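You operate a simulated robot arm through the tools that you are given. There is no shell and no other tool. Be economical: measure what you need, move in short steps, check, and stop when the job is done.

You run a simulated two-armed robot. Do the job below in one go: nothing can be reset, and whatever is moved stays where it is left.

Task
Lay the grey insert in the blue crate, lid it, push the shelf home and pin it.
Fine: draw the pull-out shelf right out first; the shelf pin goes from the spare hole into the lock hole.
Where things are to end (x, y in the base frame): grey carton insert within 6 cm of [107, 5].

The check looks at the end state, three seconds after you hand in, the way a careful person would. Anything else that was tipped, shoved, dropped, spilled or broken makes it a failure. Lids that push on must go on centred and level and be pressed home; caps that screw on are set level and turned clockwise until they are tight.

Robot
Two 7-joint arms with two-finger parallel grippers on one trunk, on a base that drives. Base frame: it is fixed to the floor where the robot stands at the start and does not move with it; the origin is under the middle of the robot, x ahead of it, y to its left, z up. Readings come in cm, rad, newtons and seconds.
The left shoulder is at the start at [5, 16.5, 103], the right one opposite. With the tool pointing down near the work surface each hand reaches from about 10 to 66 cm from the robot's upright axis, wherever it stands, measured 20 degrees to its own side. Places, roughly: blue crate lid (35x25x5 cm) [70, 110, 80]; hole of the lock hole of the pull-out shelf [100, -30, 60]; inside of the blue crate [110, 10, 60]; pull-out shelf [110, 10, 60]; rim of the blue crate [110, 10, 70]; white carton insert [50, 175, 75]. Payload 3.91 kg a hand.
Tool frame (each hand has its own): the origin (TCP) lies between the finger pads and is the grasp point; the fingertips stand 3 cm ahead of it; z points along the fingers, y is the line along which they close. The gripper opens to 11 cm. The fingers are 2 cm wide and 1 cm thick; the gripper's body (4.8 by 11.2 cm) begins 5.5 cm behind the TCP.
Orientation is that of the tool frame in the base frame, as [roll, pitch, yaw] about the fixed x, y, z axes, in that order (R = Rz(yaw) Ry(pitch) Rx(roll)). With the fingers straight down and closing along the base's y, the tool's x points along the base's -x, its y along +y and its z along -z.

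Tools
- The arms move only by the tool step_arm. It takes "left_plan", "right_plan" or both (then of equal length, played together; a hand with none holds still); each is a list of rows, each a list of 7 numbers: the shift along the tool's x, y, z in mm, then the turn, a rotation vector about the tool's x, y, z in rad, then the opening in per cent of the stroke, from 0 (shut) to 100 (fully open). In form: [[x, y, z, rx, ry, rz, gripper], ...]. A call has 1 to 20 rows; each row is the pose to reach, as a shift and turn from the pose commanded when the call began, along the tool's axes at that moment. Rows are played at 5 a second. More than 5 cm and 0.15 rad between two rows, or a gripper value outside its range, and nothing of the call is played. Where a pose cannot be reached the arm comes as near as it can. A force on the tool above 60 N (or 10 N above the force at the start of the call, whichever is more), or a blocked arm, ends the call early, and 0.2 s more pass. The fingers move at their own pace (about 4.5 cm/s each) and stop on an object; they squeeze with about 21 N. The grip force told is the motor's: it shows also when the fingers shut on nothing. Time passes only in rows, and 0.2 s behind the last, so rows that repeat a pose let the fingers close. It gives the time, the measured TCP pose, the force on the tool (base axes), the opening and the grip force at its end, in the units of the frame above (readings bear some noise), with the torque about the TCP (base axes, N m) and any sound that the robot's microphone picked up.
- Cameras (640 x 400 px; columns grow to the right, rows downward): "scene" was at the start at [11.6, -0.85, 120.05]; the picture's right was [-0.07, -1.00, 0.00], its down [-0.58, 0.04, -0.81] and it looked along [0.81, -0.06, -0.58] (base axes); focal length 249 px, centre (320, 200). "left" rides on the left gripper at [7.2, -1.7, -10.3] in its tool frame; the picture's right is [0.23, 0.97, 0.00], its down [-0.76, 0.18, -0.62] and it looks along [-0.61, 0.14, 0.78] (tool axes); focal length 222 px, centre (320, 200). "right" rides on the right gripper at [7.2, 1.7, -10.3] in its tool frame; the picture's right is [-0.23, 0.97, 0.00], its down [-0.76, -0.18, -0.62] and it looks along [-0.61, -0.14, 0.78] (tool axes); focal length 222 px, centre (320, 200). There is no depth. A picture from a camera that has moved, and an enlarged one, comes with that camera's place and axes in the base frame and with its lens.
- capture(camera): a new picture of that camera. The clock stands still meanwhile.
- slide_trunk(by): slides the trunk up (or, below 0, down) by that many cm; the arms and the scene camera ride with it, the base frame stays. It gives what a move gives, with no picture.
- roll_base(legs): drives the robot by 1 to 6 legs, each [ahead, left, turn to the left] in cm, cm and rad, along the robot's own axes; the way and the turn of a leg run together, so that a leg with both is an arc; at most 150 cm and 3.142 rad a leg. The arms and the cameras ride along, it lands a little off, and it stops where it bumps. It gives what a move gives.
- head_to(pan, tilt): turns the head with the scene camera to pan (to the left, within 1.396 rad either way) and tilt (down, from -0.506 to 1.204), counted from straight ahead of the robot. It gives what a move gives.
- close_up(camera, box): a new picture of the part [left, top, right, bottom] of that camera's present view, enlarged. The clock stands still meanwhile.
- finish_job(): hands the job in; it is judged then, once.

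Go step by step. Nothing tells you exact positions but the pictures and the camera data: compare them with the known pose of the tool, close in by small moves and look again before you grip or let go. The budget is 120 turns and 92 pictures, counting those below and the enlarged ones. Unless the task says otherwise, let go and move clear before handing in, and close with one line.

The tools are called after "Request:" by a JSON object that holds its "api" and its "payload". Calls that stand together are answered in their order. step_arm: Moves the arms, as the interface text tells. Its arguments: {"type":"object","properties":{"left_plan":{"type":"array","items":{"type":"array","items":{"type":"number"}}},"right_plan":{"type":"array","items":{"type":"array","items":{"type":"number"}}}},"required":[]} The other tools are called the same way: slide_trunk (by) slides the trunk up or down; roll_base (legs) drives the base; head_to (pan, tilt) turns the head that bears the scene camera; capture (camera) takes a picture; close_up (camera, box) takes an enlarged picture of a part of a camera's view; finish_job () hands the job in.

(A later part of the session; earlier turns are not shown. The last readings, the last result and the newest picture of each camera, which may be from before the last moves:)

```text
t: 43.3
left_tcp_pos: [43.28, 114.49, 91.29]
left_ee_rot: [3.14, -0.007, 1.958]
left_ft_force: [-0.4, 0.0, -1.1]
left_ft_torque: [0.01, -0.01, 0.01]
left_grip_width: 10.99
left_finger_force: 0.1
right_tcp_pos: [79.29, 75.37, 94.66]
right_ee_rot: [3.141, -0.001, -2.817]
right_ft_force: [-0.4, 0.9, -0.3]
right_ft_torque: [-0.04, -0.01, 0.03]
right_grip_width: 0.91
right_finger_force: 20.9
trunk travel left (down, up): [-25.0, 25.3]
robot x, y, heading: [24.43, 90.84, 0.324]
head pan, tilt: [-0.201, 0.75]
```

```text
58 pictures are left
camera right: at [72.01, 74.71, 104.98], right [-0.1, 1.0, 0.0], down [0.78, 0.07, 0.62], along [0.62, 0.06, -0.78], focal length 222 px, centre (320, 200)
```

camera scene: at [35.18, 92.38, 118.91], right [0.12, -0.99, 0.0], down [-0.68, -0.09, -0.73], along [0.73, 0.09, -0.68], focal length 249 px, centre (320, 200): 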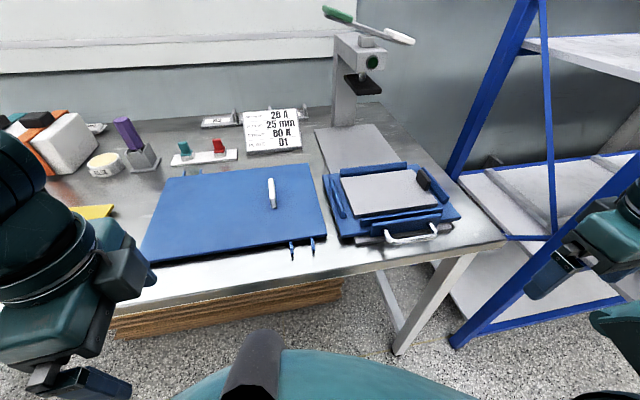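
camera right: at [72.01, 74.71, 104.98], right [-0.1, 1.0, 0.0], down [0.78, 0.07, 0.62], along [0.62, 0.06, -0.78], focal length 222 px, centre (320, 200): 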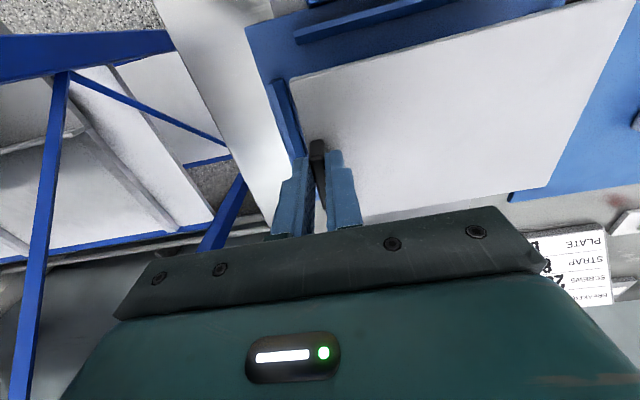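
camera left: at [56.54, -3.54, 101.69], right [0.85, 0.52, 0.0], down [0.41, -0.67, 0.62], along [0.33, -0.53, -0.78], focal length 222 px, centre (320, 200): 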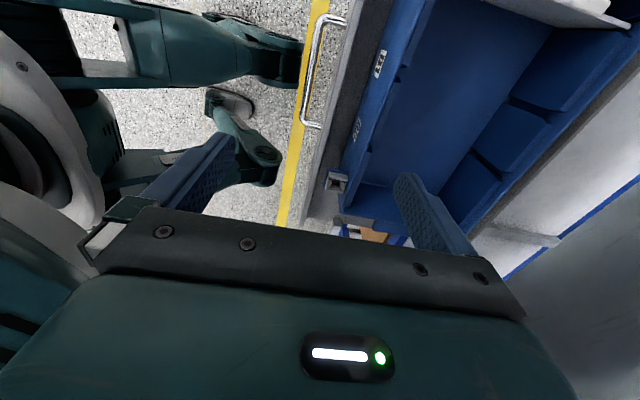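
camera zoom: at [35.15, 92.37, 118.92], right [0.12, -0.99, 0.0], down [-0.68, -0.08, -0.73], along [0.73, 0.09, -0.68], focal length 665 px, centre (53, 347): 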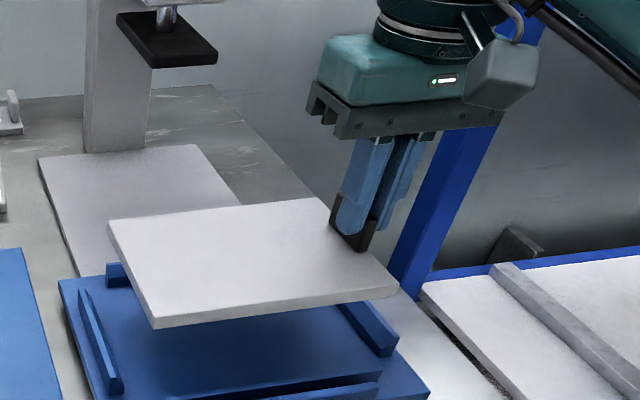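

The insert hangs level and light. I'll draw it in, back off and drive across to the front of the crate.

Request:
{"api": "step_arm", "payload": {"right_plan": [[15, 0, -20, 0, 0, 0, 0], [40, 0, -30, 0, 0, 0, 0], [70, 0, -30, 0, 0, 0, 0], [100, 0, -30, 0, 0, 0, 0], [120, 0, -30, 0, 0, 0, 0]]}}

Request:
{"api": "roll_base", "payload": {"legs": [[-40, 0, 0], [0, -97, -0.01]]}}

Request:
{"api": "head_to", "payload": {"pan": 0.0, "tilt": 0.75}}

Request:
{"api": "capture", "payload": {"camera": "scene"}}

```text
t: 44.5
left_tcp_pos: [43.25, 114.35, 91.18]
left_ee_rot: [3.138, -0.007, 1.96]
left_ft_force: [0.2, 0.3, -0.3]
left_ft_torque: [-0.01, 0.0, -0.02]
left_grip_width: 10.99
left_finger_force: 0.0
right_tcp_pos: [68.03, 71.71, 97.88]
right_ee_rot: [3.141, -0.001, -2.817]
right_ft_force: [0.5, 0.5, -1.1]
right_ft_torque: [-0.04, 0.02, -0.01]
right_grip_width: 0.87
right_finger_force: 21.0
trunk travel left (down, up): [-25.0, 25.3]
robot x, y, heading: [24.71, 90.4, 0.324]
head pan, tilt: [-0.201, 0.75]
```

```text
t: 51.6
left_tcp_pos: [36.79, 10.34, 91.37]
left_ee_rot: [3.139, -0.006, 1.955]
left_ft_force: [-0.2, -0.4, 0.4]
left_ft_torque: [-0.02, -0.01, -0.03]
left_grip_width: 10.99
left_finger_force: 0.1
right_tcp_pos: [61.43, -32.63, 97.82]
right_ee_rot: [3.14, -0.001, -2.82]
right_ft_force: [0.0, 0.8, -0.6]
right_ft_torque: [-0.02, -0.02, -0.01]
right_grip_width: 0.92
right_finger_force: 20.9
trunk travel left (down, up): [-25.0, 25.3]
robot x, y, heading: [17.64, -13.09, 0.324]
head pan, tilt: [-0.201, 0.75]
```

```text
t: 52.4
left_tcp_pos: [36.75, 10.21, 91.4]
left_ee_rot: [3.141, -0.006, 1.954]
left_ft_force: [-0.3, -0.3, 0.3]
left_ft_torque: [0.0, -0.01, -0.05]
left_grip_width: 10.99
left_finger_force: 0.0
right_tcp_pos: [61.4, -32.6, 97.92]
right_ee_rot: [3.14, -0.002, -2.821]
right_ft_force: [-0.5, -0.1, -0.5]
right_ft_torque: [-0.01, 0.03, 0.02]
right_grip_width: 0.9
right_finger_force: 21.3
trunk travel left (down, up): [-25.0, 25.3]
robot x, y, heading: [17.6, -13.34, 0.324]
head pan, tilt: [0.0, 0.75]
```

```text
57 pictures are left
camera scene: at [28.23, -10.16, 118.92], right [0.32, -0.95, 0.0], down [-0.65, -0.22, -0.73], along [0.69, 0.23, -0.68], focal length 249 px, centre (320, 200)
```

scene: 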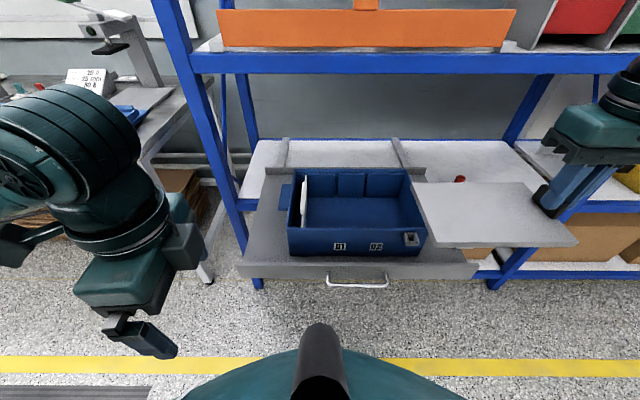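

Request:
{"api": "close_up", "payload": {"camera": "scene", "box": [250, 130, 450, 255]}}

```text
3.20 times, centred on (350, 192) of scene
camera zoom: at [28.23, -10.16, 118.92], right [0.32, -0.95, 0.0], down [-0.65, -0.22, -0.73], along [0.69, 0.23, -0.68], focal length 798 px, centre (224, 224)
```

zoom: 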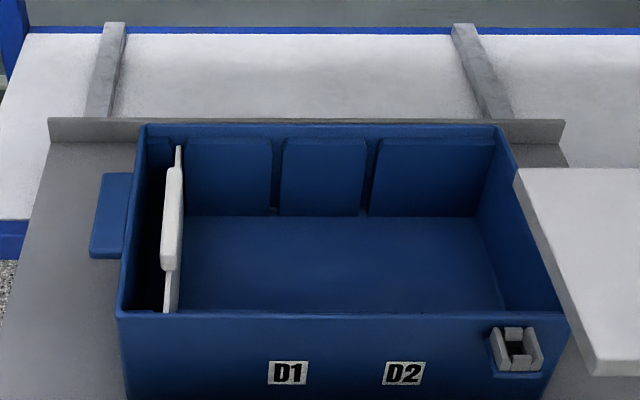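

The crate's rim is at z ≈ 72 and its centre is near [80.9, -2.6]. The compartment right of the white divider is free. I'll move up a little and bring the insert over it.

Request:
{"api": "roll_base", "payload": {"legs": [[10, 0, 0]]}}

Request:
{"api": "step_arm", "payload": {"right_plan": [[-20, 30, 0, 0, 0, 0, 0], [-50, 60, 0, 0, 0, 0, 0], [-80, 90, 0, 0, 0, 0, 0], [-110, 120, 0, 0, 0, 0, 0], [-150, 138, 20, 0, 0, 0, 0], [-159, 138, 50, 0, 0, 0, 0], [-159, 138, 90, 0, 0, 0, 0], [-159, 138, 120, 0, 0, 0, 0], [-159, 138, 120, 0, 0, 0, 0]]}}

Request:
{"api": "close_up", "payload": {"camera": "scene", "box": [240, 130, 480, 280]}}

Request:
{"api": "capture", "payload": {"camera": "right"}}

```text
t: 53.5
left_tcp_pos: [46.17, 13.44, 91.27]
left_ee_rot: [3.14, -0.006, 1.954]
left_ft_force: [-0.1, -0.1, 0.5]
left_ft_torque: [-0.01, 0.0, 0.02]
left_grip_width: 10.99
left_finger_force: 0.1
right_tcp_pos: [71.07, -29.41, 97.87]
right_ee_rot: [3.138, -0.002, -2.82]
right_ft_force: [0.3, -0.3, -0.3]
right_ft_torque: [-0.08, -0.03, 0.04]
right_grip_width: 0.91
right_finger_force: 20.9
trunk travel left (down, up): [-25.0, 25.3]
robot x, y, heading: [26.91, -10.52, 0.323]
head pan, tilt: [0.0, 0.75]
```

```text
t: 55.5
left_tcp_pos: [46.0, 13.44, 91.33]
left_ee_rot: [3.14, -0.005, 1.955]
left_ft_force: [0.5, -0.6, 0.5]
left_ft_torque: [0.05, 0.0, 0.04]
left_grip_width: 11.01
left_finger_force: 0.0
right_tcp_pos: [81.61, -11.24, 85.85]
right_ee_rot: [3.139, 0.0, -2.817]
right_ft_force: [-0.3, 0.3, 0.8]
right_ft_torque: [-0.04, -0.03, 0.02]
right_grip_width: 0.9
right_finger_force: 20.7
trunk travel left (down, up): [-25.0, 25.3]
robot x, y, heading: [27.23, -10.41, 0.328]
head pan, tilt: [0.0, 0.75]
```

```text
2.67 times, centred on (360, 205) of scene
camera zoom: at [37.69, -6.98, 118.92], right [0.32, -0.95, 0.0], down [-0.65, -0.22, -0.73], along [0.69, 0.23, -0.68], focal length 665 px, centre (213, 187)
```

zoom: 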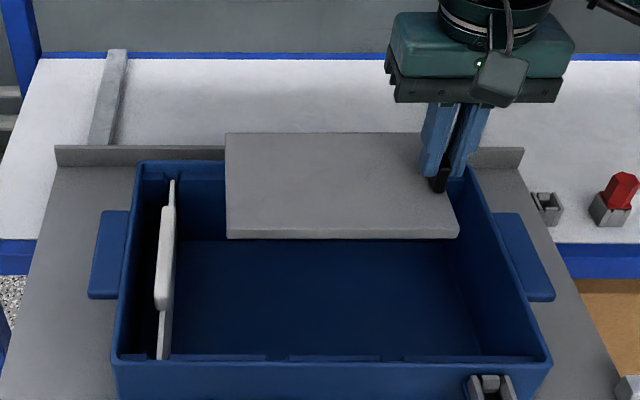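

```text
54 pictures are left
camera right: at [74.26, -12.05, 96.16], right [-0.09, 1.0, 0.0], down [0.78, 0.07, 0.62], along [0.62, 0.06, -0.78], focal length 222 px, centre (320, 200)
```

right: 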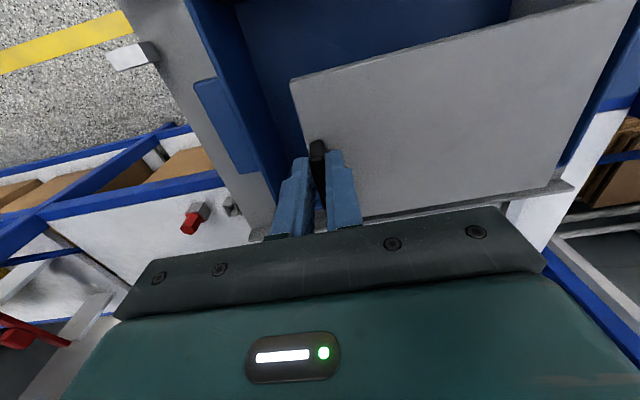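

The insert is over the free compartment. I'll lower it into the crate in steps.

Request:
{"api": "step_arm", "payload": {"right_plan": [[0, 0, 40, 0, 0, 0, 0], [0, 0, 80, 0, 0, 0, 0], [0, 0, 115, 0, 0, 0, 0], [0, 0, 140, 0, 0, 0, 0], [0, 0, 160, 0, 0, 0, 0], [0, 0, 170, 0, 0, 0, 0], [0, 0, 170, 0, 0, 0, 0]]}}

Request:
{"api": "close_up", "payload": {"camera": "scene", "box": [240, 130, 480, 280]}}

```text
t: 57.1
left_tcp_pos: [46.14, 13.45, 91.34]
left_ee_rot: [3.139, -0.004, 1.956]
left_ft_force: [0.3, 0.2, 0.6]
left_ft_torque: [-0.01, -0.01, 0.0]
left_grip_width: 11.0
left_finger_force: 0.1
right_tcp_pos: [81.6, -11.29, 68.92]
right_ee_rot: [3.139, 0.005, -2.819]
right_ft_force: [4.0, -0.8, 15.5]
right_ft_torque: [-0.02, -0.13, 0.05]
right_grip_width: 0.92
right_finger_force: 20.4
trunk travel left (down, up): [-25.0, 25.3]
robot x, y, heading: [26.95, -10.7, 0.324]
head pan, tilt: [0.0, 0.75]
```

```text
2.67 times, centred on (360, 205) of scene
camera zoom: at [37.58, -6.98, 118.95], right [0.32, -0.95, 0.0], down [-0.65, -0.22, -0.73], along [0.69, 0.23, -0.68], focal length 665 px, centre (213, 187)
```

zoom: 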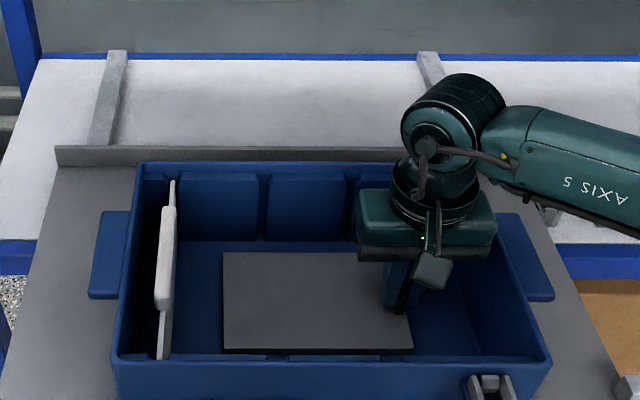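

It has touched the floor with about 15 N. I'll release and lift straight out.

Request:
{"api": "step_arm", "payload": {"right_plan": [[0, 0, -2, 0, 0, 0, 10], [0, 0, -2, 0, 0, 0, 20], [0, 0, -2, 0, 0, 0, 22], [0, 0, -30, 0, 0, 0, 22], [0, 0, -70, 0, 0, 0, 22], [0, 0, -110, 0, 0, 0, 22], [0, 0, -150, 0, 0, 0, 22], [0, 0, -190, 0, 0, 0, 40], [0, 0, -230, 0, 0, 0, 60]]}}

Request:
{"api": "close_up", "payload": {"camera": "scene", "box": [240, 130, 480, 280]}}

Request:
{"api": "capture", "payload": {"camera": "right"}}

```text
t: 59.1
left_tcp_pos: [46.15, 13.48, 91.3]
left_ee_rot: [3.138, -0.005, 1.955]
left_ft_force: [-0.3, 0.3, -0.8]
left_ft_torque: [0.02, 0.0, 0.0]
left_grip_width: 10.99
left_finger_force: 0.0
right_tcp_pos: [81.49, -11.18, 91.95]
right_ee_rot: [3.139, 0.0, -2.82]
right_ft_force: [-0.4, 0.0, 0.0]
right_ft_torque: [0.03, -0.03, 0.0]
right_grip_width: 6.6
right_finger_force: 0.1
trunk travel left (down, up): [-25.0, 25.3]
robot x, y, heading: [27.23, -10.39, 0.325]
head pan, tilt: [0.0, 0.75]
```

```text
2.67 times, centred on (360, 205) of scene
camera zoom: at [37.67, -6.98, 118.92], right [0.32, -0.95, 0.0], down [-0.65, -0.22, -0.73], along [0.69, 0.23, -0.68], focal length 665 px, centre (213, 187)
```

zoom: 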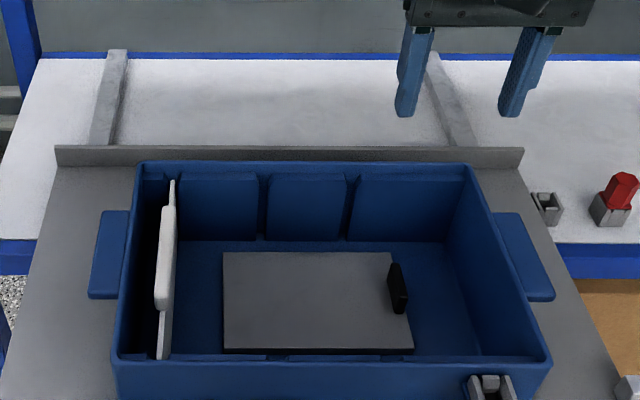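

```text
51 pictures are left
camera right: at [74.15, -11.86, 102.12], right [-0.09, 1.0, 0.0], down [0.78, 0.07, 0.62], along [0.62, 0.06, -0.78], focal length 222 px, centre (320, 200)
```

right: 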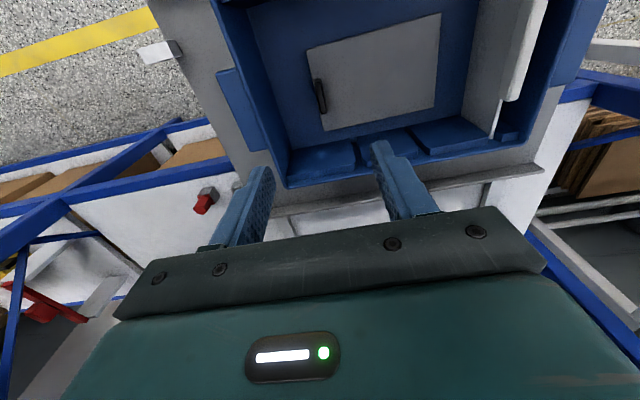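

The insert lies flat in the crate. Next is the lid, whose knob is near [74, 107.5] with its top at z ≈ 85.5. I'll tuck the right hand and drive back to the table.

Request:
{"api": "step_arm", "payload": {"right_plan": [[40, 0, -20, 0, 0, 0, 60], [80, 0, -40, 0, 0, 0, 60], [120, 0, -50, 0, 0, 0, 60], [160, 0, -50, 0, 0, 0, 60]]}}

Request:
{"api": "roll_base", "payload": {"legs": [[-20, 0, 0], [0, 115, 0], [50, 0, 0]]}}

Request:
{"api": "head_to", "payload": {"pan": -0.1, "tilt": 0.8}}

Request:
{"api": "capture", "payload": {"camera": "scene"}}

```text
t: 60.1
left_tcp_pos: [46.13, 13.44, 91.29]
left_ee_rot: [3.137, -0.005, 1.955]
left_ft_force: [-0.2, 0.3, -0.2]
left_ft_torque: [-0.03, 0.0, -0.04]
left_grip_width: 10.99
left_finger_force: 0.1
right_tcp_pos: [66.24, -16.22, 96.75]
right_ee_rot: [3.141, -0.002, -2.819]
right_ft_force: [0.6, -0.2, -0.5]
right_ft_torque: [-0.02, 0.0, -0.02]
right_grip_width: 6.6
right_finger_force: 0.0
trunk travel left (down, up): [-25.0, 25.3]
robot x, y, heading: [26.93, -10.51, 0.322]
head pan, tilt: [0.0, 0.75]
```

```text
t: 69.7
left_tcp_pos: [39.07, 132.1, 91.34]
left_ee_rot: [3.139, -0.007, 1.938]
left_ft_force: [0.1, 0.5, 0.0]
left_ft_torque: [0.02, 0.0, -0.01]
left_grip_width: 10.99
left_finger_force: 0.0
right_tcp_pos: [58.77, 102.04, 96.73]
right_ee_rot: [3.139, -0.001, -2.836]
right_ft_force: [0.4, 0.8, -0.2]
right_ft_torque: [-0.01, -0.01, 0.0]
right_grip_width: 6.62
right_finger_force: 0.1
trunk travel left (down, up): [-25.0, 25.3]
robot x, y, heading: [19.94, 108.32, 0.303]
head pan, tilt: [0.0, 0.75]
```

```text
t: 70.4
left_tcp_pos: [38.98, 132.13, 91.35]
left_ee_rot: [3.138, -0.006, 1.938]
left_ft_force: [-0.7, 0.9, 0.1]
left_ft_torque: [-0.01, -0.01, -0.03]
left_grip_width: 11.04
left_finger_force: 0.0
right_tcp_pos: [58.78, 102.0, 96.8]
right_ee_rot: [3.139, 0.0, -2.835]
right_ft_force: [0.6, 0.0, 0.3]
right_ft_torque: [-0.03, -0.02, -0.02]
right_grip_width: 6.6
right_finger_force: 0.0
trunk travel left (down, up): [-25.0, 25.3]
robot x, y, heading: [19.3, 108.93, 0.303]
head pan, tilt: [-0.099, 0.799]
```

```text
50 pictures are left
camera scene: at [30.16, 110.96, 118.52], right [0.2, -0.98, 0.0], down [-0.7, -0.15, -0.7], along [0.68, 0.14, -0.72], focal length 249 px, centre (320, 200)
```

scene: 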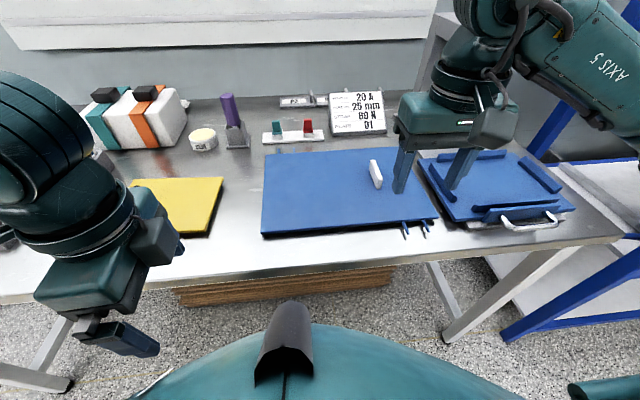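

The lid knob is near [74, 108]. I'll bring the right hand above it and check.

Request:
{"api": "step_arm", "payload": {"right_plan": [[-40, 3, 0, 0, 0, -0.02, 45], [-80, 7, 0, 0, 0, -0.02, 45], [-120, 10, 10, 0, 0, -0.02, 45], [-155, 13, 30, 0, 0, -0.02, 45], [-155, 13, 30, 0, 0, -0.02, 45]]}}

Request:
{"api": "capture", "payload": {"camera": "right"}}

Request:
{"api": "close_up", "payload": {"camera": "scene", "box": [240, 120, 480, 270]}}

```text
t: 71.6
left_tcp_pos: [39.07, 132.15, 91.33]
left_ee_rot: [3.141, -0.005, 1.938]
left_ft_force: [-0.1, -0.9, 0.1]
left_ft_torque: [0.01, 0.01, 0.01]
left_grip_width: 11.0
left_finger_force: 0.0
right_tcp_pos: [72.97, 107.87, 93.84]
right_ee_rot: [-3.141, -0.002, -2.816]
right_ft_force: [0.4, -0.2, 0.1]
right_ft_torque: [0.0, 0.0, 0.0]
right_grip_width: 4.97
right_finger_force: 0.1
trunk travel left (down, up): [-25.0, 25.3]
robot x, y, heading: [19.49, 108.9, 0.304]
head pan, tilt: [-0.099, 0.799]
```

```text
49 pictures are left
camera right: at [65.64, 107.14, 104.09], right [-0.1, 1.0, 0.0], down [0.78, 0.07, 0.62], along [0.62, 0.06, -0.78], focal length 222 px, centre (320, 200)
```

right: 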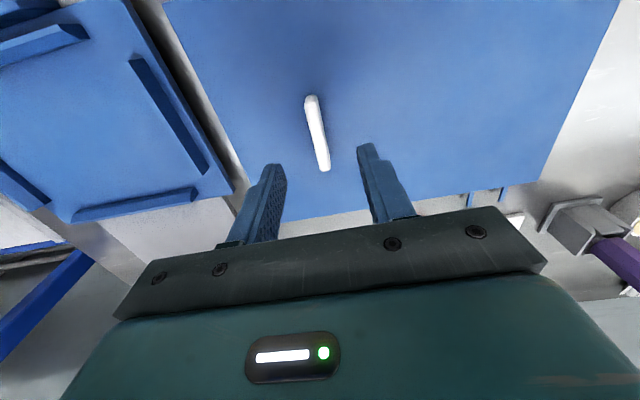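

```text
2.67 times, centred on (360, 195) of scene
camera zoom: at [30.16, 110.95, 118.52], right [0.2, -0.98, 0.0], down [-0.7, -0.15, -0.7], along [0.68, 0.14, -0.72], focal length 665 px, centre (213, 213)
```

zoom: 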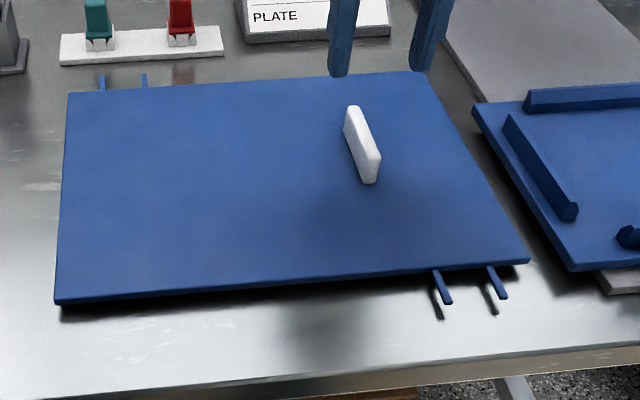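

The knob is centred between the fingers. I'll lower towards the lid.

Request:
{"api": "step_arm", "payload": {"right_plan": [[0, 0, 30, 0, 0, 0, 45], [0, 0, 55, 0, 0, 0, 45], [0, 0, 65, 0, 0, 0, 45], [0, 0, 65, 0, 0, 0, 45]]}}

Request:
{"api": "capture", "payload": {"camera": "right"}}

Request:
{"api": "close_up", "payload": {"camera": "scene", "box": [300, 120, 460, 220]}}

```text
t: 72.6
left_tcp_pos: [39.05, 131.99, 91.42]
left_ee_rot: [3.137, -0.005, 1.937]
left_ft_force: [-0.2, -0.3, -0.4]
left_ft_torque: [0.01, 0.04, -0.03]
left_grip_width: 11.03
left_finger_force: 0.1
right_tcp_pos: [73.05, 107.95, 87.29]
right_ee_rot: [3.139, -0.002, -2.818]
right_ft_force: [0.4, -0.3, -0.8]
right_ft_torque: [-0.02, 0.01, -0.01]
right_grip_width: 4.93
right_finger_force: 0.0
trunk travel left (down, up): [-25.0, 25.3]
robot x, y, heading: [19.47, 108.72, 0.304]
head pan, tilt: [-0.099, 0.799]
```

```text
47 pictures are left
camera right: at [65.64, 107.24, 97.59], right [-0.1, 1.0, 0.0], down [0.78, 0.07, 0.62], along [0.62, 0.06, -0.78], focal length 222 px, centre (320, 200)
```

right: 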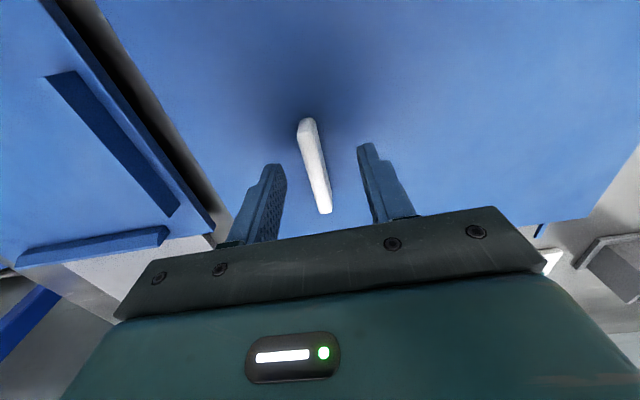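

```text
4.00 times, centred on (380, 170) of scene
camera zoom: at [30.16, 110.95, 118.52], right [0.2, -0.98, 0.0], down [-0.7, -0.15, -0.7], along [0.68, 0.14, -0.72], focal length 998 px, centre (80, 320)
```

zoom: 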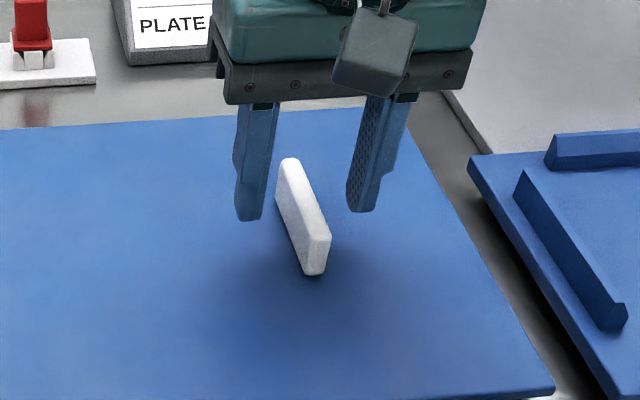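

I'll shift 4 mm sideways, lower the last bit and close on the lid knob.

Request:
{"api": "step_arm", "payload": {"right_plan": [[0, -4, 8, 0, 0, 0, 45], [0, -4, 14, 0, 0, 0, 45], [0, -4, 14, 0, 0, 0, 15], [0, -4, 14, 0, 0, 0, 0], [0, -4, 14, 0, 0, 0, 0], [0, -4, 14, 0, 0, 0, 0]]}}

Request:
{"api": "step_arm", "payload": {"right_plan": [[0, 0, -10, 0, 0, 0, 0], [0, 0, -20, 0, 0, 0, 0], [0, 0, -20, 0, 0, 0, 0]]}}

Request:
{"api": "close_up", "payload": {"camera": "scene", "box": [240, 120, 480, 270]}}

```text
t: 74.0
left_tcp_pos: [39.05, 132.07, 91.32]
left_ee_rot: [3.142, -0.006, 1.937]
left_ft_force: [0.1, -0.5, -0.4]
left_ft_torque: [0.01, 0.02, -0.02]
left_grip_width: 10.99
left_finger_force: 0.1
right_tcp_pos: [73.29, 107.63, 85.91]
right_ee_rot: [3.14, -0.001, -2.817]
right_ft_force: [1.4, -0.1, -0.7]
right_ft_torque: [0.02, -0.11, -0.1]
right_grip_width: 1.15
right_finger_force: 20.7
trunk travel left (down, up): [-25.0, 25.3]
robot x, y, heading: [19.34, 108.62, 0.309]
head pan, tilt: [-0.099, 0.799]
```

```text
t: 74.8
left_tcp_pos: [38.93, 132.05, 91.32]
left_ee_rot: [3.14, -0.005, 1.937]
left_ft_force: [0.0, -0.5, 1.3]
left_ft_torque: [0.04, 0.0, 0.0]
left_grip_width: 11.01
left_finger_force: 0.0
right_tcp_pos: [73.09, 107.55, 87.73]
right_ee_rot: [3.141, -0.001, -2.816]
right_ft_force: [0.6, -0.3, -2.3]
right_ft_torque: [-0.18, -0.03, -0.01]
right_grip_width: 1.17
right_finger_force: 20.3
trunk travel left (down, up): [-25.0, 25.3]
robot x, y, heading: [19.41, 108.72, 0.305]
head pan, tilt: [-0.099, 0.799]
```

```text
2.67 times, centred on (360, 195) of scene
camera zoom: at [30.18, 110.96, 118.52], right [0.2, -0.98, 0.0], down [-0.7, -0.15, -0.7], along [0.68, 0.14, -0.72], focal length 665 px, centre (213, 213)
```

zoom: 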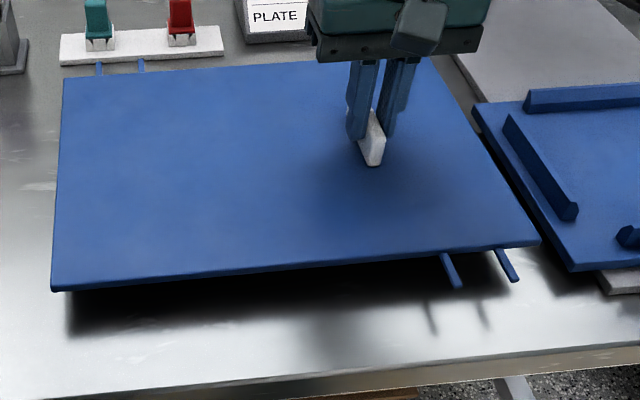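

The lid hangs level and weighs about 2.4 N. I'll raise it, draw it in a little and drive back to the crate.

Request:
{"api": "step_arm", "payload": {"right_plan": [[0, 0, -30, 0, 0, 0, 0], [0, 0, -60, 0, 0, 0, 0], [0, 0, -90, 0, 0, 0, 0], [30, 0, -90, 0, 0, 0, 0], [60, 0, -90, 0, 0, 0, 0]]}}

Request:
{"api": "roll_base", "payload": {"legs": [[-38, 0, 0], [0, -114, 0.02]]}}

Request:
{"api": "head_to", "payload": {"pan": 0.0, "tilt": 0.75}}

Request:
{"api": "capture", "payload": {"camera": "scene"}}

```text
t: 76.0
left_tcp_pos: [39.0, 131.97, 91.2]
left_ee_rot: [3.138, -0.003, 1.939]
left_ft_force: [0.1, 0.8, 0.4]
left_ft_torque: [0.01, 0.0, -0.01]
left_grip_width: 11.03
left_finger_force: 0.3
right_tcp_pos: [67.62, 105.78, 96.84]
right_ee_rot: [3.141, -0.002, -2.818]
right_ft_force: [-0.6, -0.4, -3.1]
right_ft_torque: [-0.2, 0.0, -0.02]
right_grip_width: 1.17
right_finger_force: 20.8
trunk travel left (down, up): [-25.0, 25.3]
robot x, y, heading: [19.76, 108.69, 0.307]
head pan, tilt: [-0.099, 0.799]
```

```text
t: 83.9
left_tcp_pos: [37.18, 12.12, 91.34]
left_ee_rot: [3.138, -0.005, 1.958]
left_ft_force: [0.7, -0.8, 0.2]
left_ft_torque: [0.01, 0.02, -0.02]
left_grip_width: 11.03
left_finger_force: 0.1
right_tcp_pos: [66.55, -13.79, 96.92]
right_ee_rot: [3.139, -0.002, -2.795]
right_ft_force: [0.1, 0.2, -2.3]
right_ft_torque: [-0.14, -0.03, -0.04]
right_grip_width: 1.15
right_finger_force: 21.2
trunk travel left (down, up): [-25.0, 25.3]
robot x, y, heading: [18.15, -11.78, 0.324]
head pan, tilt: [-0.099, 0.799]
```

```text
t: 84.5
left_tcp_pos: [37.32, 12.09, 91.39]
left_ee_rot: [3.14, -0.005, 1.957]
left_ft_force: [-0.2, -0.6, -0.2]
left_ft_torque: [-0.01, -0.01, 0.0]
left_grip_width: 10.99
left_finger_force: 0.1
right_tcp_pos: [66.44, -13.72, 96.9]
right_ee_rot: [3.141, -0.004, -2.796]
right_ft_force: [0.7, -0.4, -2.8]
right_ft_torque: [-0.18, -0.06, 0.04]
right_grip_width: 1.19
right_finger_force: 20.8
trunk travel left (down, up): [-25.0, 25.3]
robot x, y, heading: [18.33, -11.95, 0.324]
head pan, tilt: [0.0, 0.75]
```

```text
44 pictures are left
camera scene: at [28.83, -8.38, 118.92], right [0.32, -0.95, 0.0], down [-0.65, -0.22, -0.73], along [0.69, 0.23, -0.68], focal length 249 px, centre (320, 200)
```

scene: 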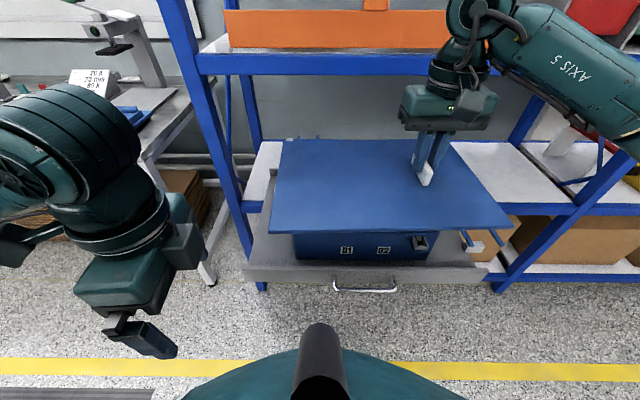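

Request:
{"api": "capture", "payload": {"camera": "right"}}

Request:
{"api": "close_up", "payload": {"camera": "scene", "box": [240, 100, 528, 280]}}

```text
43 pictures are left
camera right: at [59.14, -14.57, 107.04], right [-0.12, 0.99, 0.0], down [0.78, 0.09, 0.62], along [0.62, 0.07, -0.78], focal length 222 px, centre (320, 200)
```

right: 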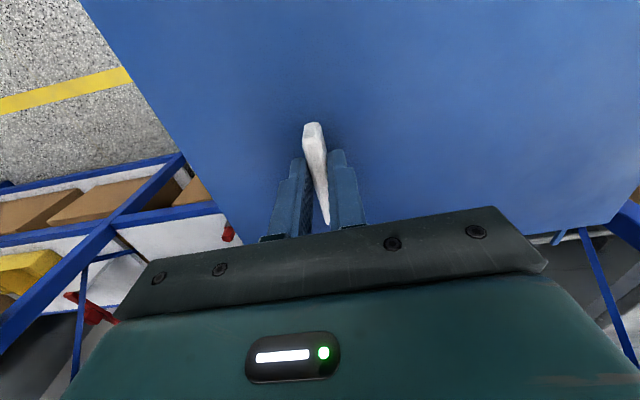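

```text
2.22 times, centred on (384, 190) of scene
camera zoom: at [28.83, -8.38, 118.92], right [0.32, -0.95, 0.0], down [-0.65, -0.22, -0.73], along [0.69, 0.23, -0.68], focal length 554 px, centre (178, 222)
```

zoom: 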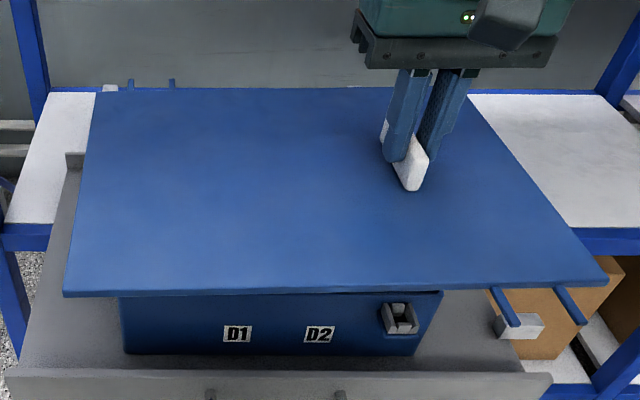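

The lid sits level in the hand, its centre about 7 cm left and 1.3 cm ahead of the fingers. The crate's centre is near [81, -2.5]. I'll drive up slightly, then hover the lid a few centimetres above the rim.

Request:
{"api": "roll_base", "payload": {"legs": [[8, 0, 0]]}}

```text
t: 85.6
left_tcp_pos: [45.02, 14.56, 91.32]
left_ee_rot: [3.14, -0.006, 1.957]
left_ft_force: [-1.1, 0.0, 0.4]
left_ft_torque: [0.0, 0.02, 0.02]
left_grip_width: 11.03
left_finger_force: 0.1
right_tcp_pos: [74.18, -11.16, 96.76]
right_ee_rot: [3.141, -0.001, -2.797]
right_ft_force: [0.3, 0.2, -2.0]
right_ft_torque: [-0.19, -0.01, -0.01]
right_grip_width: 1.17
right_finger_force: 21.0
trunk travel left (down, up): [-25.0, 25.3]
robot x, y, heading: [25.98, -9.17, 0.324]
head pan, tilt: [0.0, 0.75]
```

Request:
{"api": "step_arm", "payload": {"right_plan": [[-30, -4, 0, 0, 0, 0.022, 0], [-60, -8, 20, 0, 0, 0.022, 0], [-78, -10, 50, 0, 0, 0.022, 0], [-78, -10, 90, 0, 0, 0.022, 0], [-78, -10, 128, 0, 0, 0.022, 0], [-78, -10, 128, 0, 0, 0.022, 0]]}}

Request:
{"api": "close_up", "payload": {"camera": "scene", "box": [240, 130, 480, 280]}}

Request:
{"api": "capture", "payload": {"camera": "right"}}

```text
t: 87.0
left_tcp_pos: [45.0, 14.57, 91.42]
left_ee_rot: [3.141, -0.005, 1.957]
left_ft_force: [-0.1, -0.2, -0.4]
left_ft_torque: [0.02, -0.01, -0.02]
left_grip_width: 11.04
left_finger_force: 0.1
right_tcp_pos: [81.91, -9.33, 83.59]
right_ee_rot: [3.139, -0.004, -2.819]
right_ft_force: [0.3, -0.2, -2.9]
right_ft_torque: [-0.23, -0.02, 0.02]
right_grip_width: 1.17
right_finger_force: 21.2
trunk travel left (down, up): [-25.0, 25.3]
robot x, y, heading: [25.9, -9.3, 0.327]
head pan, tilt: [0.0, 0.75]
```

```text
2.67 times, centred on (360, 205) of scene
camera zoom: at [36.53, -5.78, 118.92], right [0.32, -0.95, 0.0], down [-0.65, -0.22, -0.73], along [0.69, 0.23, -0.68], focal length 665 px, centre (213, 187)
```

zoom: 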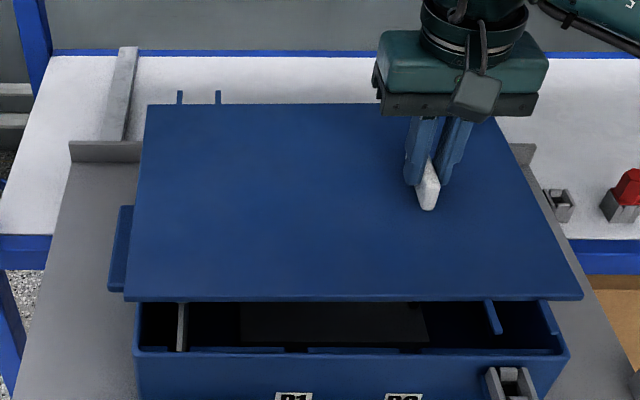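

```text
40 pictures are left
camera right: at [74.55, -9.96, 93.77], right [-0.09, 1.0, 0.0], down [0.78, 0.07, 0.62], along [0.62, 0.06, -0.78], focal length 222 px, centre (320, 200)
```

right: 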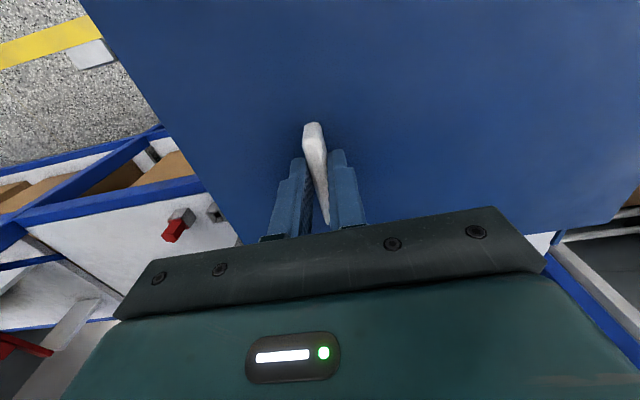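

The lid looks about 0.9 cm too far back and 0.4 cm too far left. I'll correct that, lower closer to the rim and compare the edges again.

Request:
{"api": "step_arm", "payload": {"right_plan": [[8, -4, 0, 0, 0, 0, 0], [8, -4, 15, 0, 0, 0, 0], [8, -4, 30, 0, 0, 0, 0], [8, -4, 30, 0, 0, 0, 0]]}}

Request:
{"api": "close_up", "payload": {"camera": "scene", "box": [260, 150, 460, 275]}}

```text
t: 88.0
left_tcp_pos: [44.99, 14.66, 91.26]
left_ee_rot: [3.138, -0.006, 1.956]
left_ft_force: [-0.5, 0.6, -0.6]
left_ft_torque: [-0.02, -0.04, 0.02]
left_grip_width: 11.0
left_finger_force: 0.0
right_tcp_pos: [81.13, -10.12, 80.93]
right_ee_rot: [3.139, -0.001, -2.82]
right_ft_force: [0.1, -0.8, -1.8]
right_ft_torque: [-0.21, -0.01, 0.0]
right_grip_width: 1.18
right_finger_force: 20.7
trunk travel left (down, up): [-25.0, 25.3]
robot x, y, heading: [25.91, -9.47, 0.329]
head pan, tilt: [0.0, 0.75]
```

```text
3.20 times, centred on (360, 212) of scene
camera zoom: at [36.53, -5.78, 118.92], right [0.32, -0.95, 0.0], down [-0.65, -0.22, -0.73], along [0.69, 0.23, -0.68], focal length 798 px, centre (192, 160)
```

zoom: 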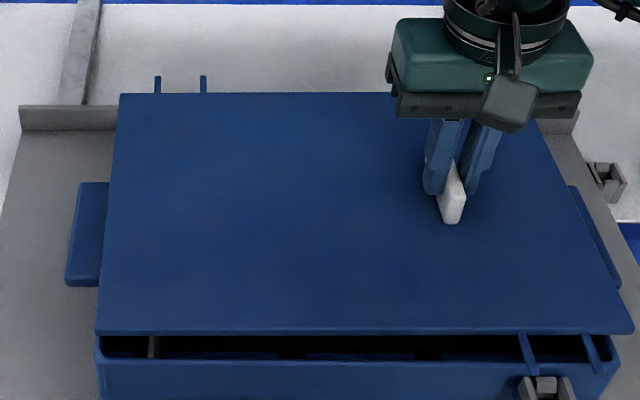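

The lid is now centred within a few millimetres. I'll check closely how its two front prongs line up with the socket before lowering.

Request:
{"api": "close_up", "payload": {"camera": "scene", "box": [400, 235, 464, 275]}}

Request:
{"api": "close_up", "payload": {"camera": "scene", "box": [280, 160, 344, 200]}}

```text
10.00 times, centred on (432, 255) of scene
camera zoom: at [36.53, -5.78, 118.92], right [0.32, -0.95, 0.0], down [-0.65, -0.22, -0.73], along [0.69, 0.23, -0.68], focal length 2494 px, centre (-800, -350)
```

zoom: 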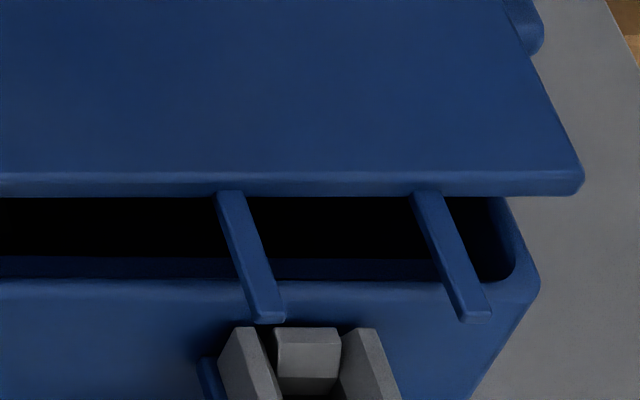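

```text
10.00 times, centred on (312, 180) of scene
camera zoom: at [36.53, -5.78, 118.92], right [0.32, -0.95, 0.0], down [-0.65, -0.22, -0.73], along [0.69, 0.23, -0.68], focal length 2494 px, centre (400, 400)
```

zoom: 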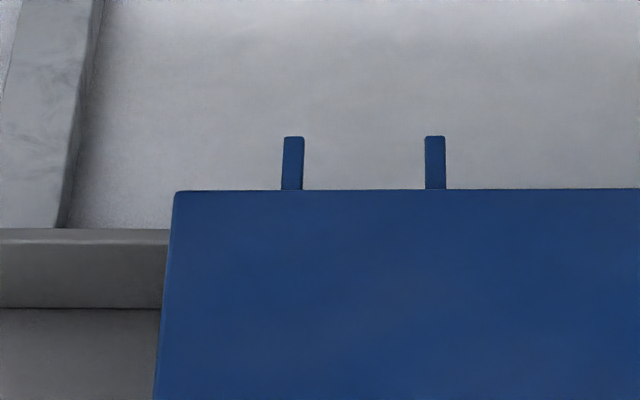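

The prongs should straddle the socket, so the lid needs to go about 4 mm further right. I'll shift, lower 1 cm and check.

Request:
{"api": "step_arm", "payload": {"right_plan": [[0, -4, 0, 0, 0, 0, 0], [0, -4, 8, 0, 0, 0, 0], [0, -4, 14, 0, 0, 0, 0], [0, -4, 14, 0, 0, 0, 0]]}}

Request:
{"api": "close_up", "payload": {"camera": "scene", "box": [392, 225, 472, 275]}}

Request:
{"api": "close_up", "payload": {"camera": "scene", "box": [260, 150, 460, 275]}}

```text
t: 89.0
left_tcp_pos: [44.82, 14.8, 91.24]
left_ee_rot: [3.141, -0.005, 1.956]
left_ft_force: [-0.4, 0.4, -0.2]
left_ft_torque: [0.03, 0.01, 0.04]
left_grip_width: 11.0
left_finger_force: 0.1
right_tcp_pos: [81.39, -10.33, 79.66]
right_ee_rot: [3.138, -0.001, -2.819]
right_ft_force: [-0.2, 0.4, -1.2]
right_ft_torque: [0.02, -0.04, -0.05]
right_grip_width: 1.18
right_finger_force: 20.8
trunk travel left (down, up): [-25.0, 25.3]
robot x, y, heading: [25.57, -9.1, 0.324]
head pan, tilt: [0.0, 0.75]
```

```text
8.00 times, centred on (432, 250) of scene
camera zoom: at [36.51, -5.78, 118.92], right [0.32, -0.95, 0.0], down [-0.65, -0.22, -0.73], along [0.69, 0.23, -0.68], focal length 1995 px, centre (-576, -200)
```

zoom: 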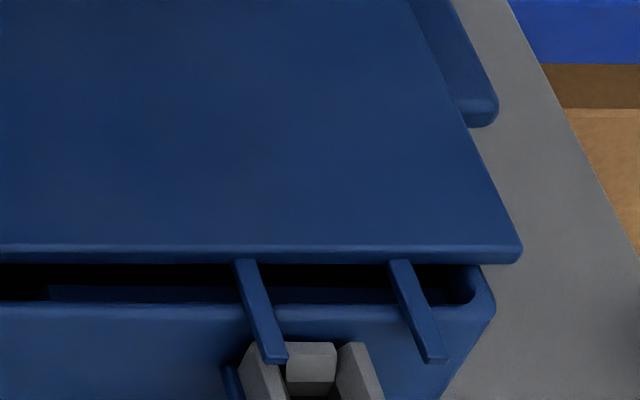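

```text
3.20 times, centred on (360, 212) of scene
camera zoom: at [36.51, -5.78, 118.92], right [0.32, -0.95, 0.0], down [-0.65, -0.22, -0.73], along [0.69, 0.23, -0.68], focal length 798 px, centre (192, 160)
```

zoom: 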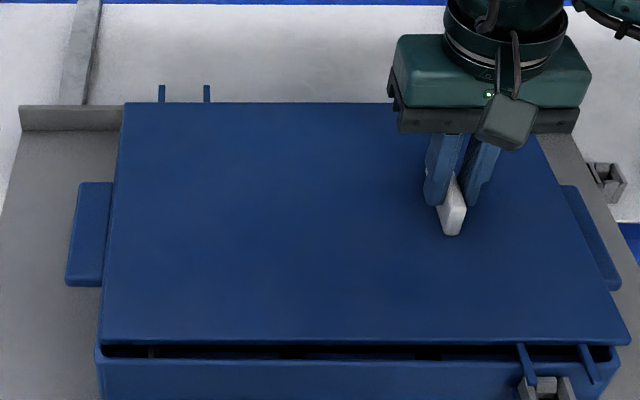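

The prongs now straddle the socket and the edges line up. I'll lower gently until the lid seats.

Request:
{"api": "step_arm", "payload": {"right_plan": [[0, 0, 4, 0, 0, 0, 0], [0, 0, 8, 0, 0, 0, 0], [0, 0, 12, 0, 0, 0, 0], [0, 0, 12, 0, 0, 0, 0]]}}

Request:
{"api": "close_up", "payload": {"camera": "scene", "box": [260, 150, 460, 275]}}

Request:
{"api": "close_up", "payload": {"camera": "scene", "box": [392, 225, 472, 275]}}

```text
t: 90.0
left_tcp_pos: [44.87, 14.69, 91.38]
left_ee_rot: [3.136, -0.005, 1.957]
left_ft_force: [0.8, -0.3, -0.1]
left_ft_torque: [-0.01, 0.0, -0.02]
left_grip_width: 11.0
left_finger_force: 0.1
right_tcp_pos: [81.42, -10.33, 78.79]
right_ee_rot: [3.138, 0.007, -2.818]
right_ft_force: [2.2, 1.0, 28.2]
right_ft_torque: [-0.04, 0.42, 0.04]
right_grip_width: 1.15
right_finger_force: 20.8
trunk travel left (down, up): [-25.0, 25.3]
robot x, y, heading: [25.92, -9.29, 0.326]
head pan, tilt: [0.0, 0.75]
```

```text
3.20 times, centred on (360, 212) of scene
camera zoom: at [36.3, -5.77, 118.97], right [0.32, -0.95, 0.0], down [-0.64, -0.22, -0.73], along [0.69, 0.23, -0.68], focal length 798 px, centre (192, 160)
```

zoom: 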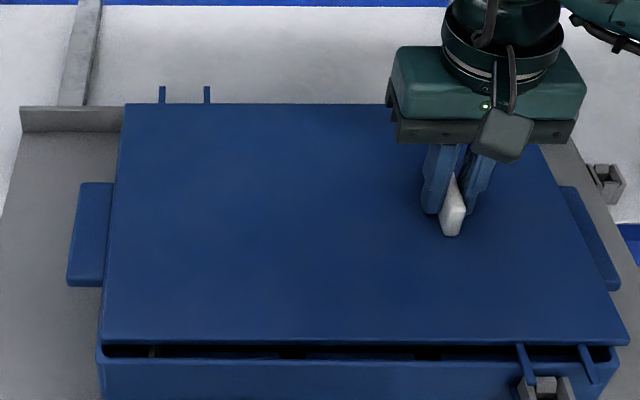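

```text
8.00 times, centred on (432, 250) of scene
camera zoom: at [36.3, -5.77, 118.97], right [0.32, -0.95, 0.0], down [-0.64, -0.22, -0.73], along [0.69, 0.23, -0.68], focal length 1995 px, centre (-576, -200)
```

zoom: 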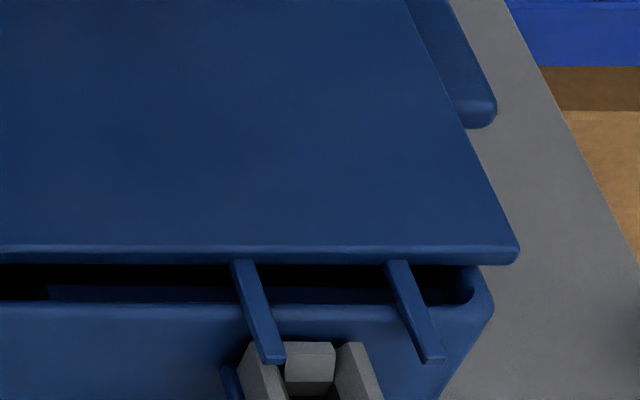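

The lid stopped about 1 cm above the rim with 28 N, so something is holding it up, perhaps the white divider's handle on the left. I'll lift the lid a little and inspect.

Request:
{"api": "step_arm", "payload": {"right_plan": [[0, 0, -15, 0, 0, 0, 0], [0, 0, -40, 0, 0, 0, 0], [0, 0, -80, 0, 0, 0, 0], [0, 0, -110, 0, 0, 0, 0], [0, 0, -110, 0, 0, 0, 0]]}}

Request:
{"api": "capture", "payload": {"camera": "left"}}

Request:
{"api": "close_up", "payload": {"camera": "scene", "box": [240, 100, 480, 250]}}

```text
t: 91.2
left_tcp_pos: [44.95, 14.71, 91.32]
left_ee_rot: [3.14, -0.005, 1.956]
left_ft_force: [0.0, -0.5, -0.4]
left_ft_torque: [0.02, -0.02, 0.0]
left_grip_width: 11.02
left_finger_force: 0.0
right_tcp_pos: [81.36, -10.53, 89.36]
right_ee_rot: [3.141, -0.003, -2.82]
right_ft_force: [0.1, 0.0, -1.6]
right_ft_torque: [-0.18, -0.04, -0.01]
right_grip_width: 1.13
right_finger_force: 21.1
trunk travel left (down, up): [-25.0, 25.3]
robot x, y, heading: [25.89, -9.23, 0.328]
head pan, tilt: [0.0, 0.75]
```

```text
32 pictures are left
camera left: at [40.55, 20.65, 101.64], right [0.82, 0.58, 0.0], down [0.45, -0.64, 0.62], along [0.36, -0.5, -0.78], focal length 222 px, centre (320, 200)
```

left: 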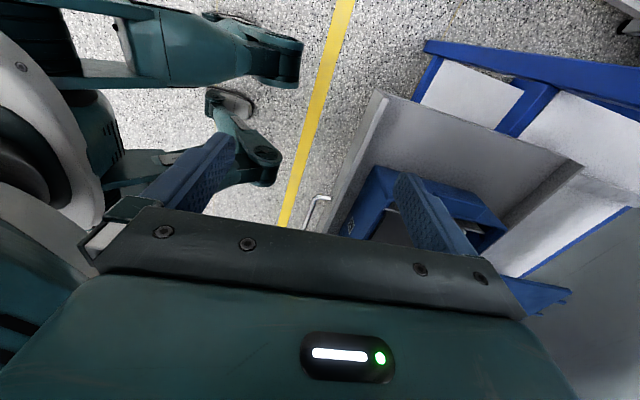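

```text
2.67 times, centred on (360, 175) of scene
camera zoom: at [36.53, -5.78, 118.92], right [0.32, -0.95, 0.0], down [-0.65, -0.22, -0.73], along [0.69, 0.23, -0.68], focal length 665 px, centre (213, 267)
```

zoom: 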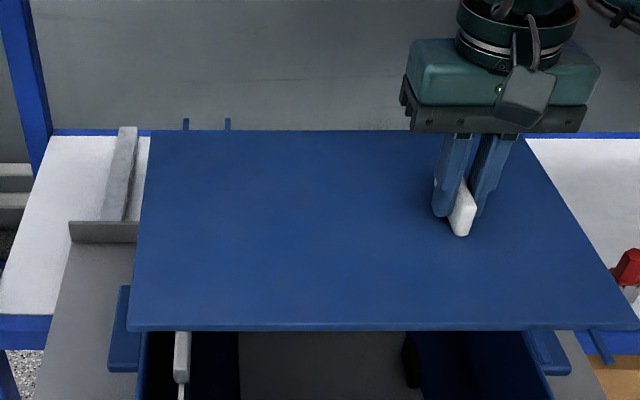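

I'll swing the left hand alongside the crate with its camera looking level across, to see both the lid's underside and the divider.

Request:
{"api": "step_arm", "payload": {"left_plan": [[0, 40, 0, 0, -0.1, 0, 50], [0, 80, 5, 0, -0.22, 0, 0], [0, 115, 15, 0, -0.34, 0, 0], [0, 150, 35, 0, -0.46, 0, 0], [0, 185, 60, 0, -0.58, 0, 0], [0, 215, 90, 0, -0.7, 0, 0], [0, 235, 120, 0, -0.7, 0, 0], [0, 240, 140, 0, -0.7, 0, 0], [0, 240, 140, 0, -0.7, 0, 0]]}}

Request:
{"api": "capture", "payload": {"camera": "left"}}

```text
t: 93.2
left_tcp_pos: [67.05, 23.89, 77.36]
left_ee_rot: [3.139, 0.693, 1.956]
left_ft_force: [0.2, -0.2, -0.3]
left_ft_torque: [0.01, 0.01, 0.02]
left_grip_width: 0.0
left_finger_force: 20.8
right_tcp_pos: [81.29, -10.44, 89.36]
right_ee_rot: [3.14, -0.001, -2.819]
right_ft_force: [0.4, -0.8, -2.2]
right_ft_torque: [-0.18, 0.0, -0.03]
right_grip_width: 1.14
right_finger_force: 21.1
trunk travel left (down, up): [-25.0, 25.3]
robot x, y, heading: [26.0, -8.91, 0.326]
head pan, tilt: [0.0, 0.75]
```

```text
30 pictures are left
camera left: at [60.84, 34.46, 80.5], right [0.84, 0.53, -0.14], down [0.23, -0.11, 0.97], along [0.5, -0.84, -0.21], focal length 222 px, centre (320, 200)
```

left: 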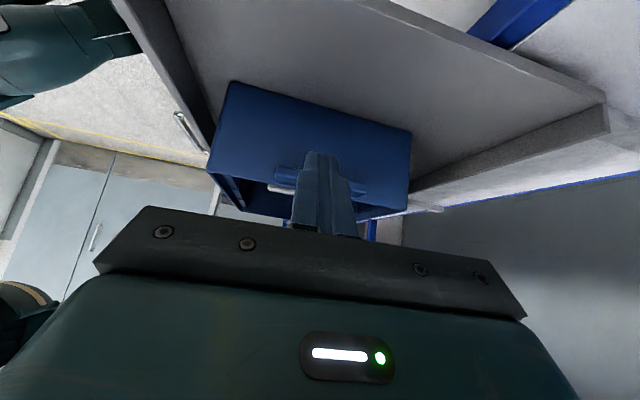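

Request:
{"api": "close_up", "payload": {"camera": "left", "box": [200, 130, 420, 240]}}

```text
2.91 times, centred on (310, 185) of left
camera zoom: at [60.84, 34.46, 80.5], right [0.84, 0.53, -0.14], down [0.23, -0.11, 0.97], along [0.5, -0.84, -0.21], focal length 646 px, centre (349, 244)
```

zoom: 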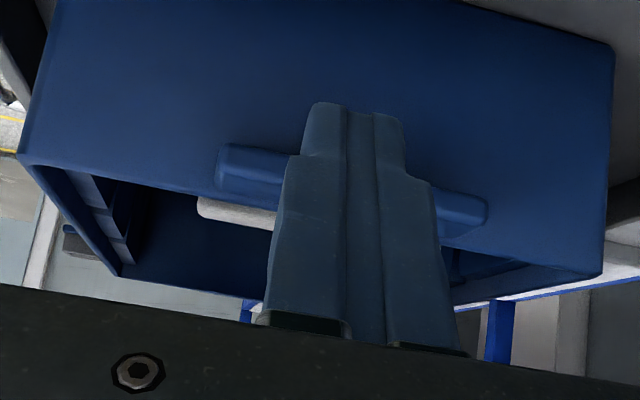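

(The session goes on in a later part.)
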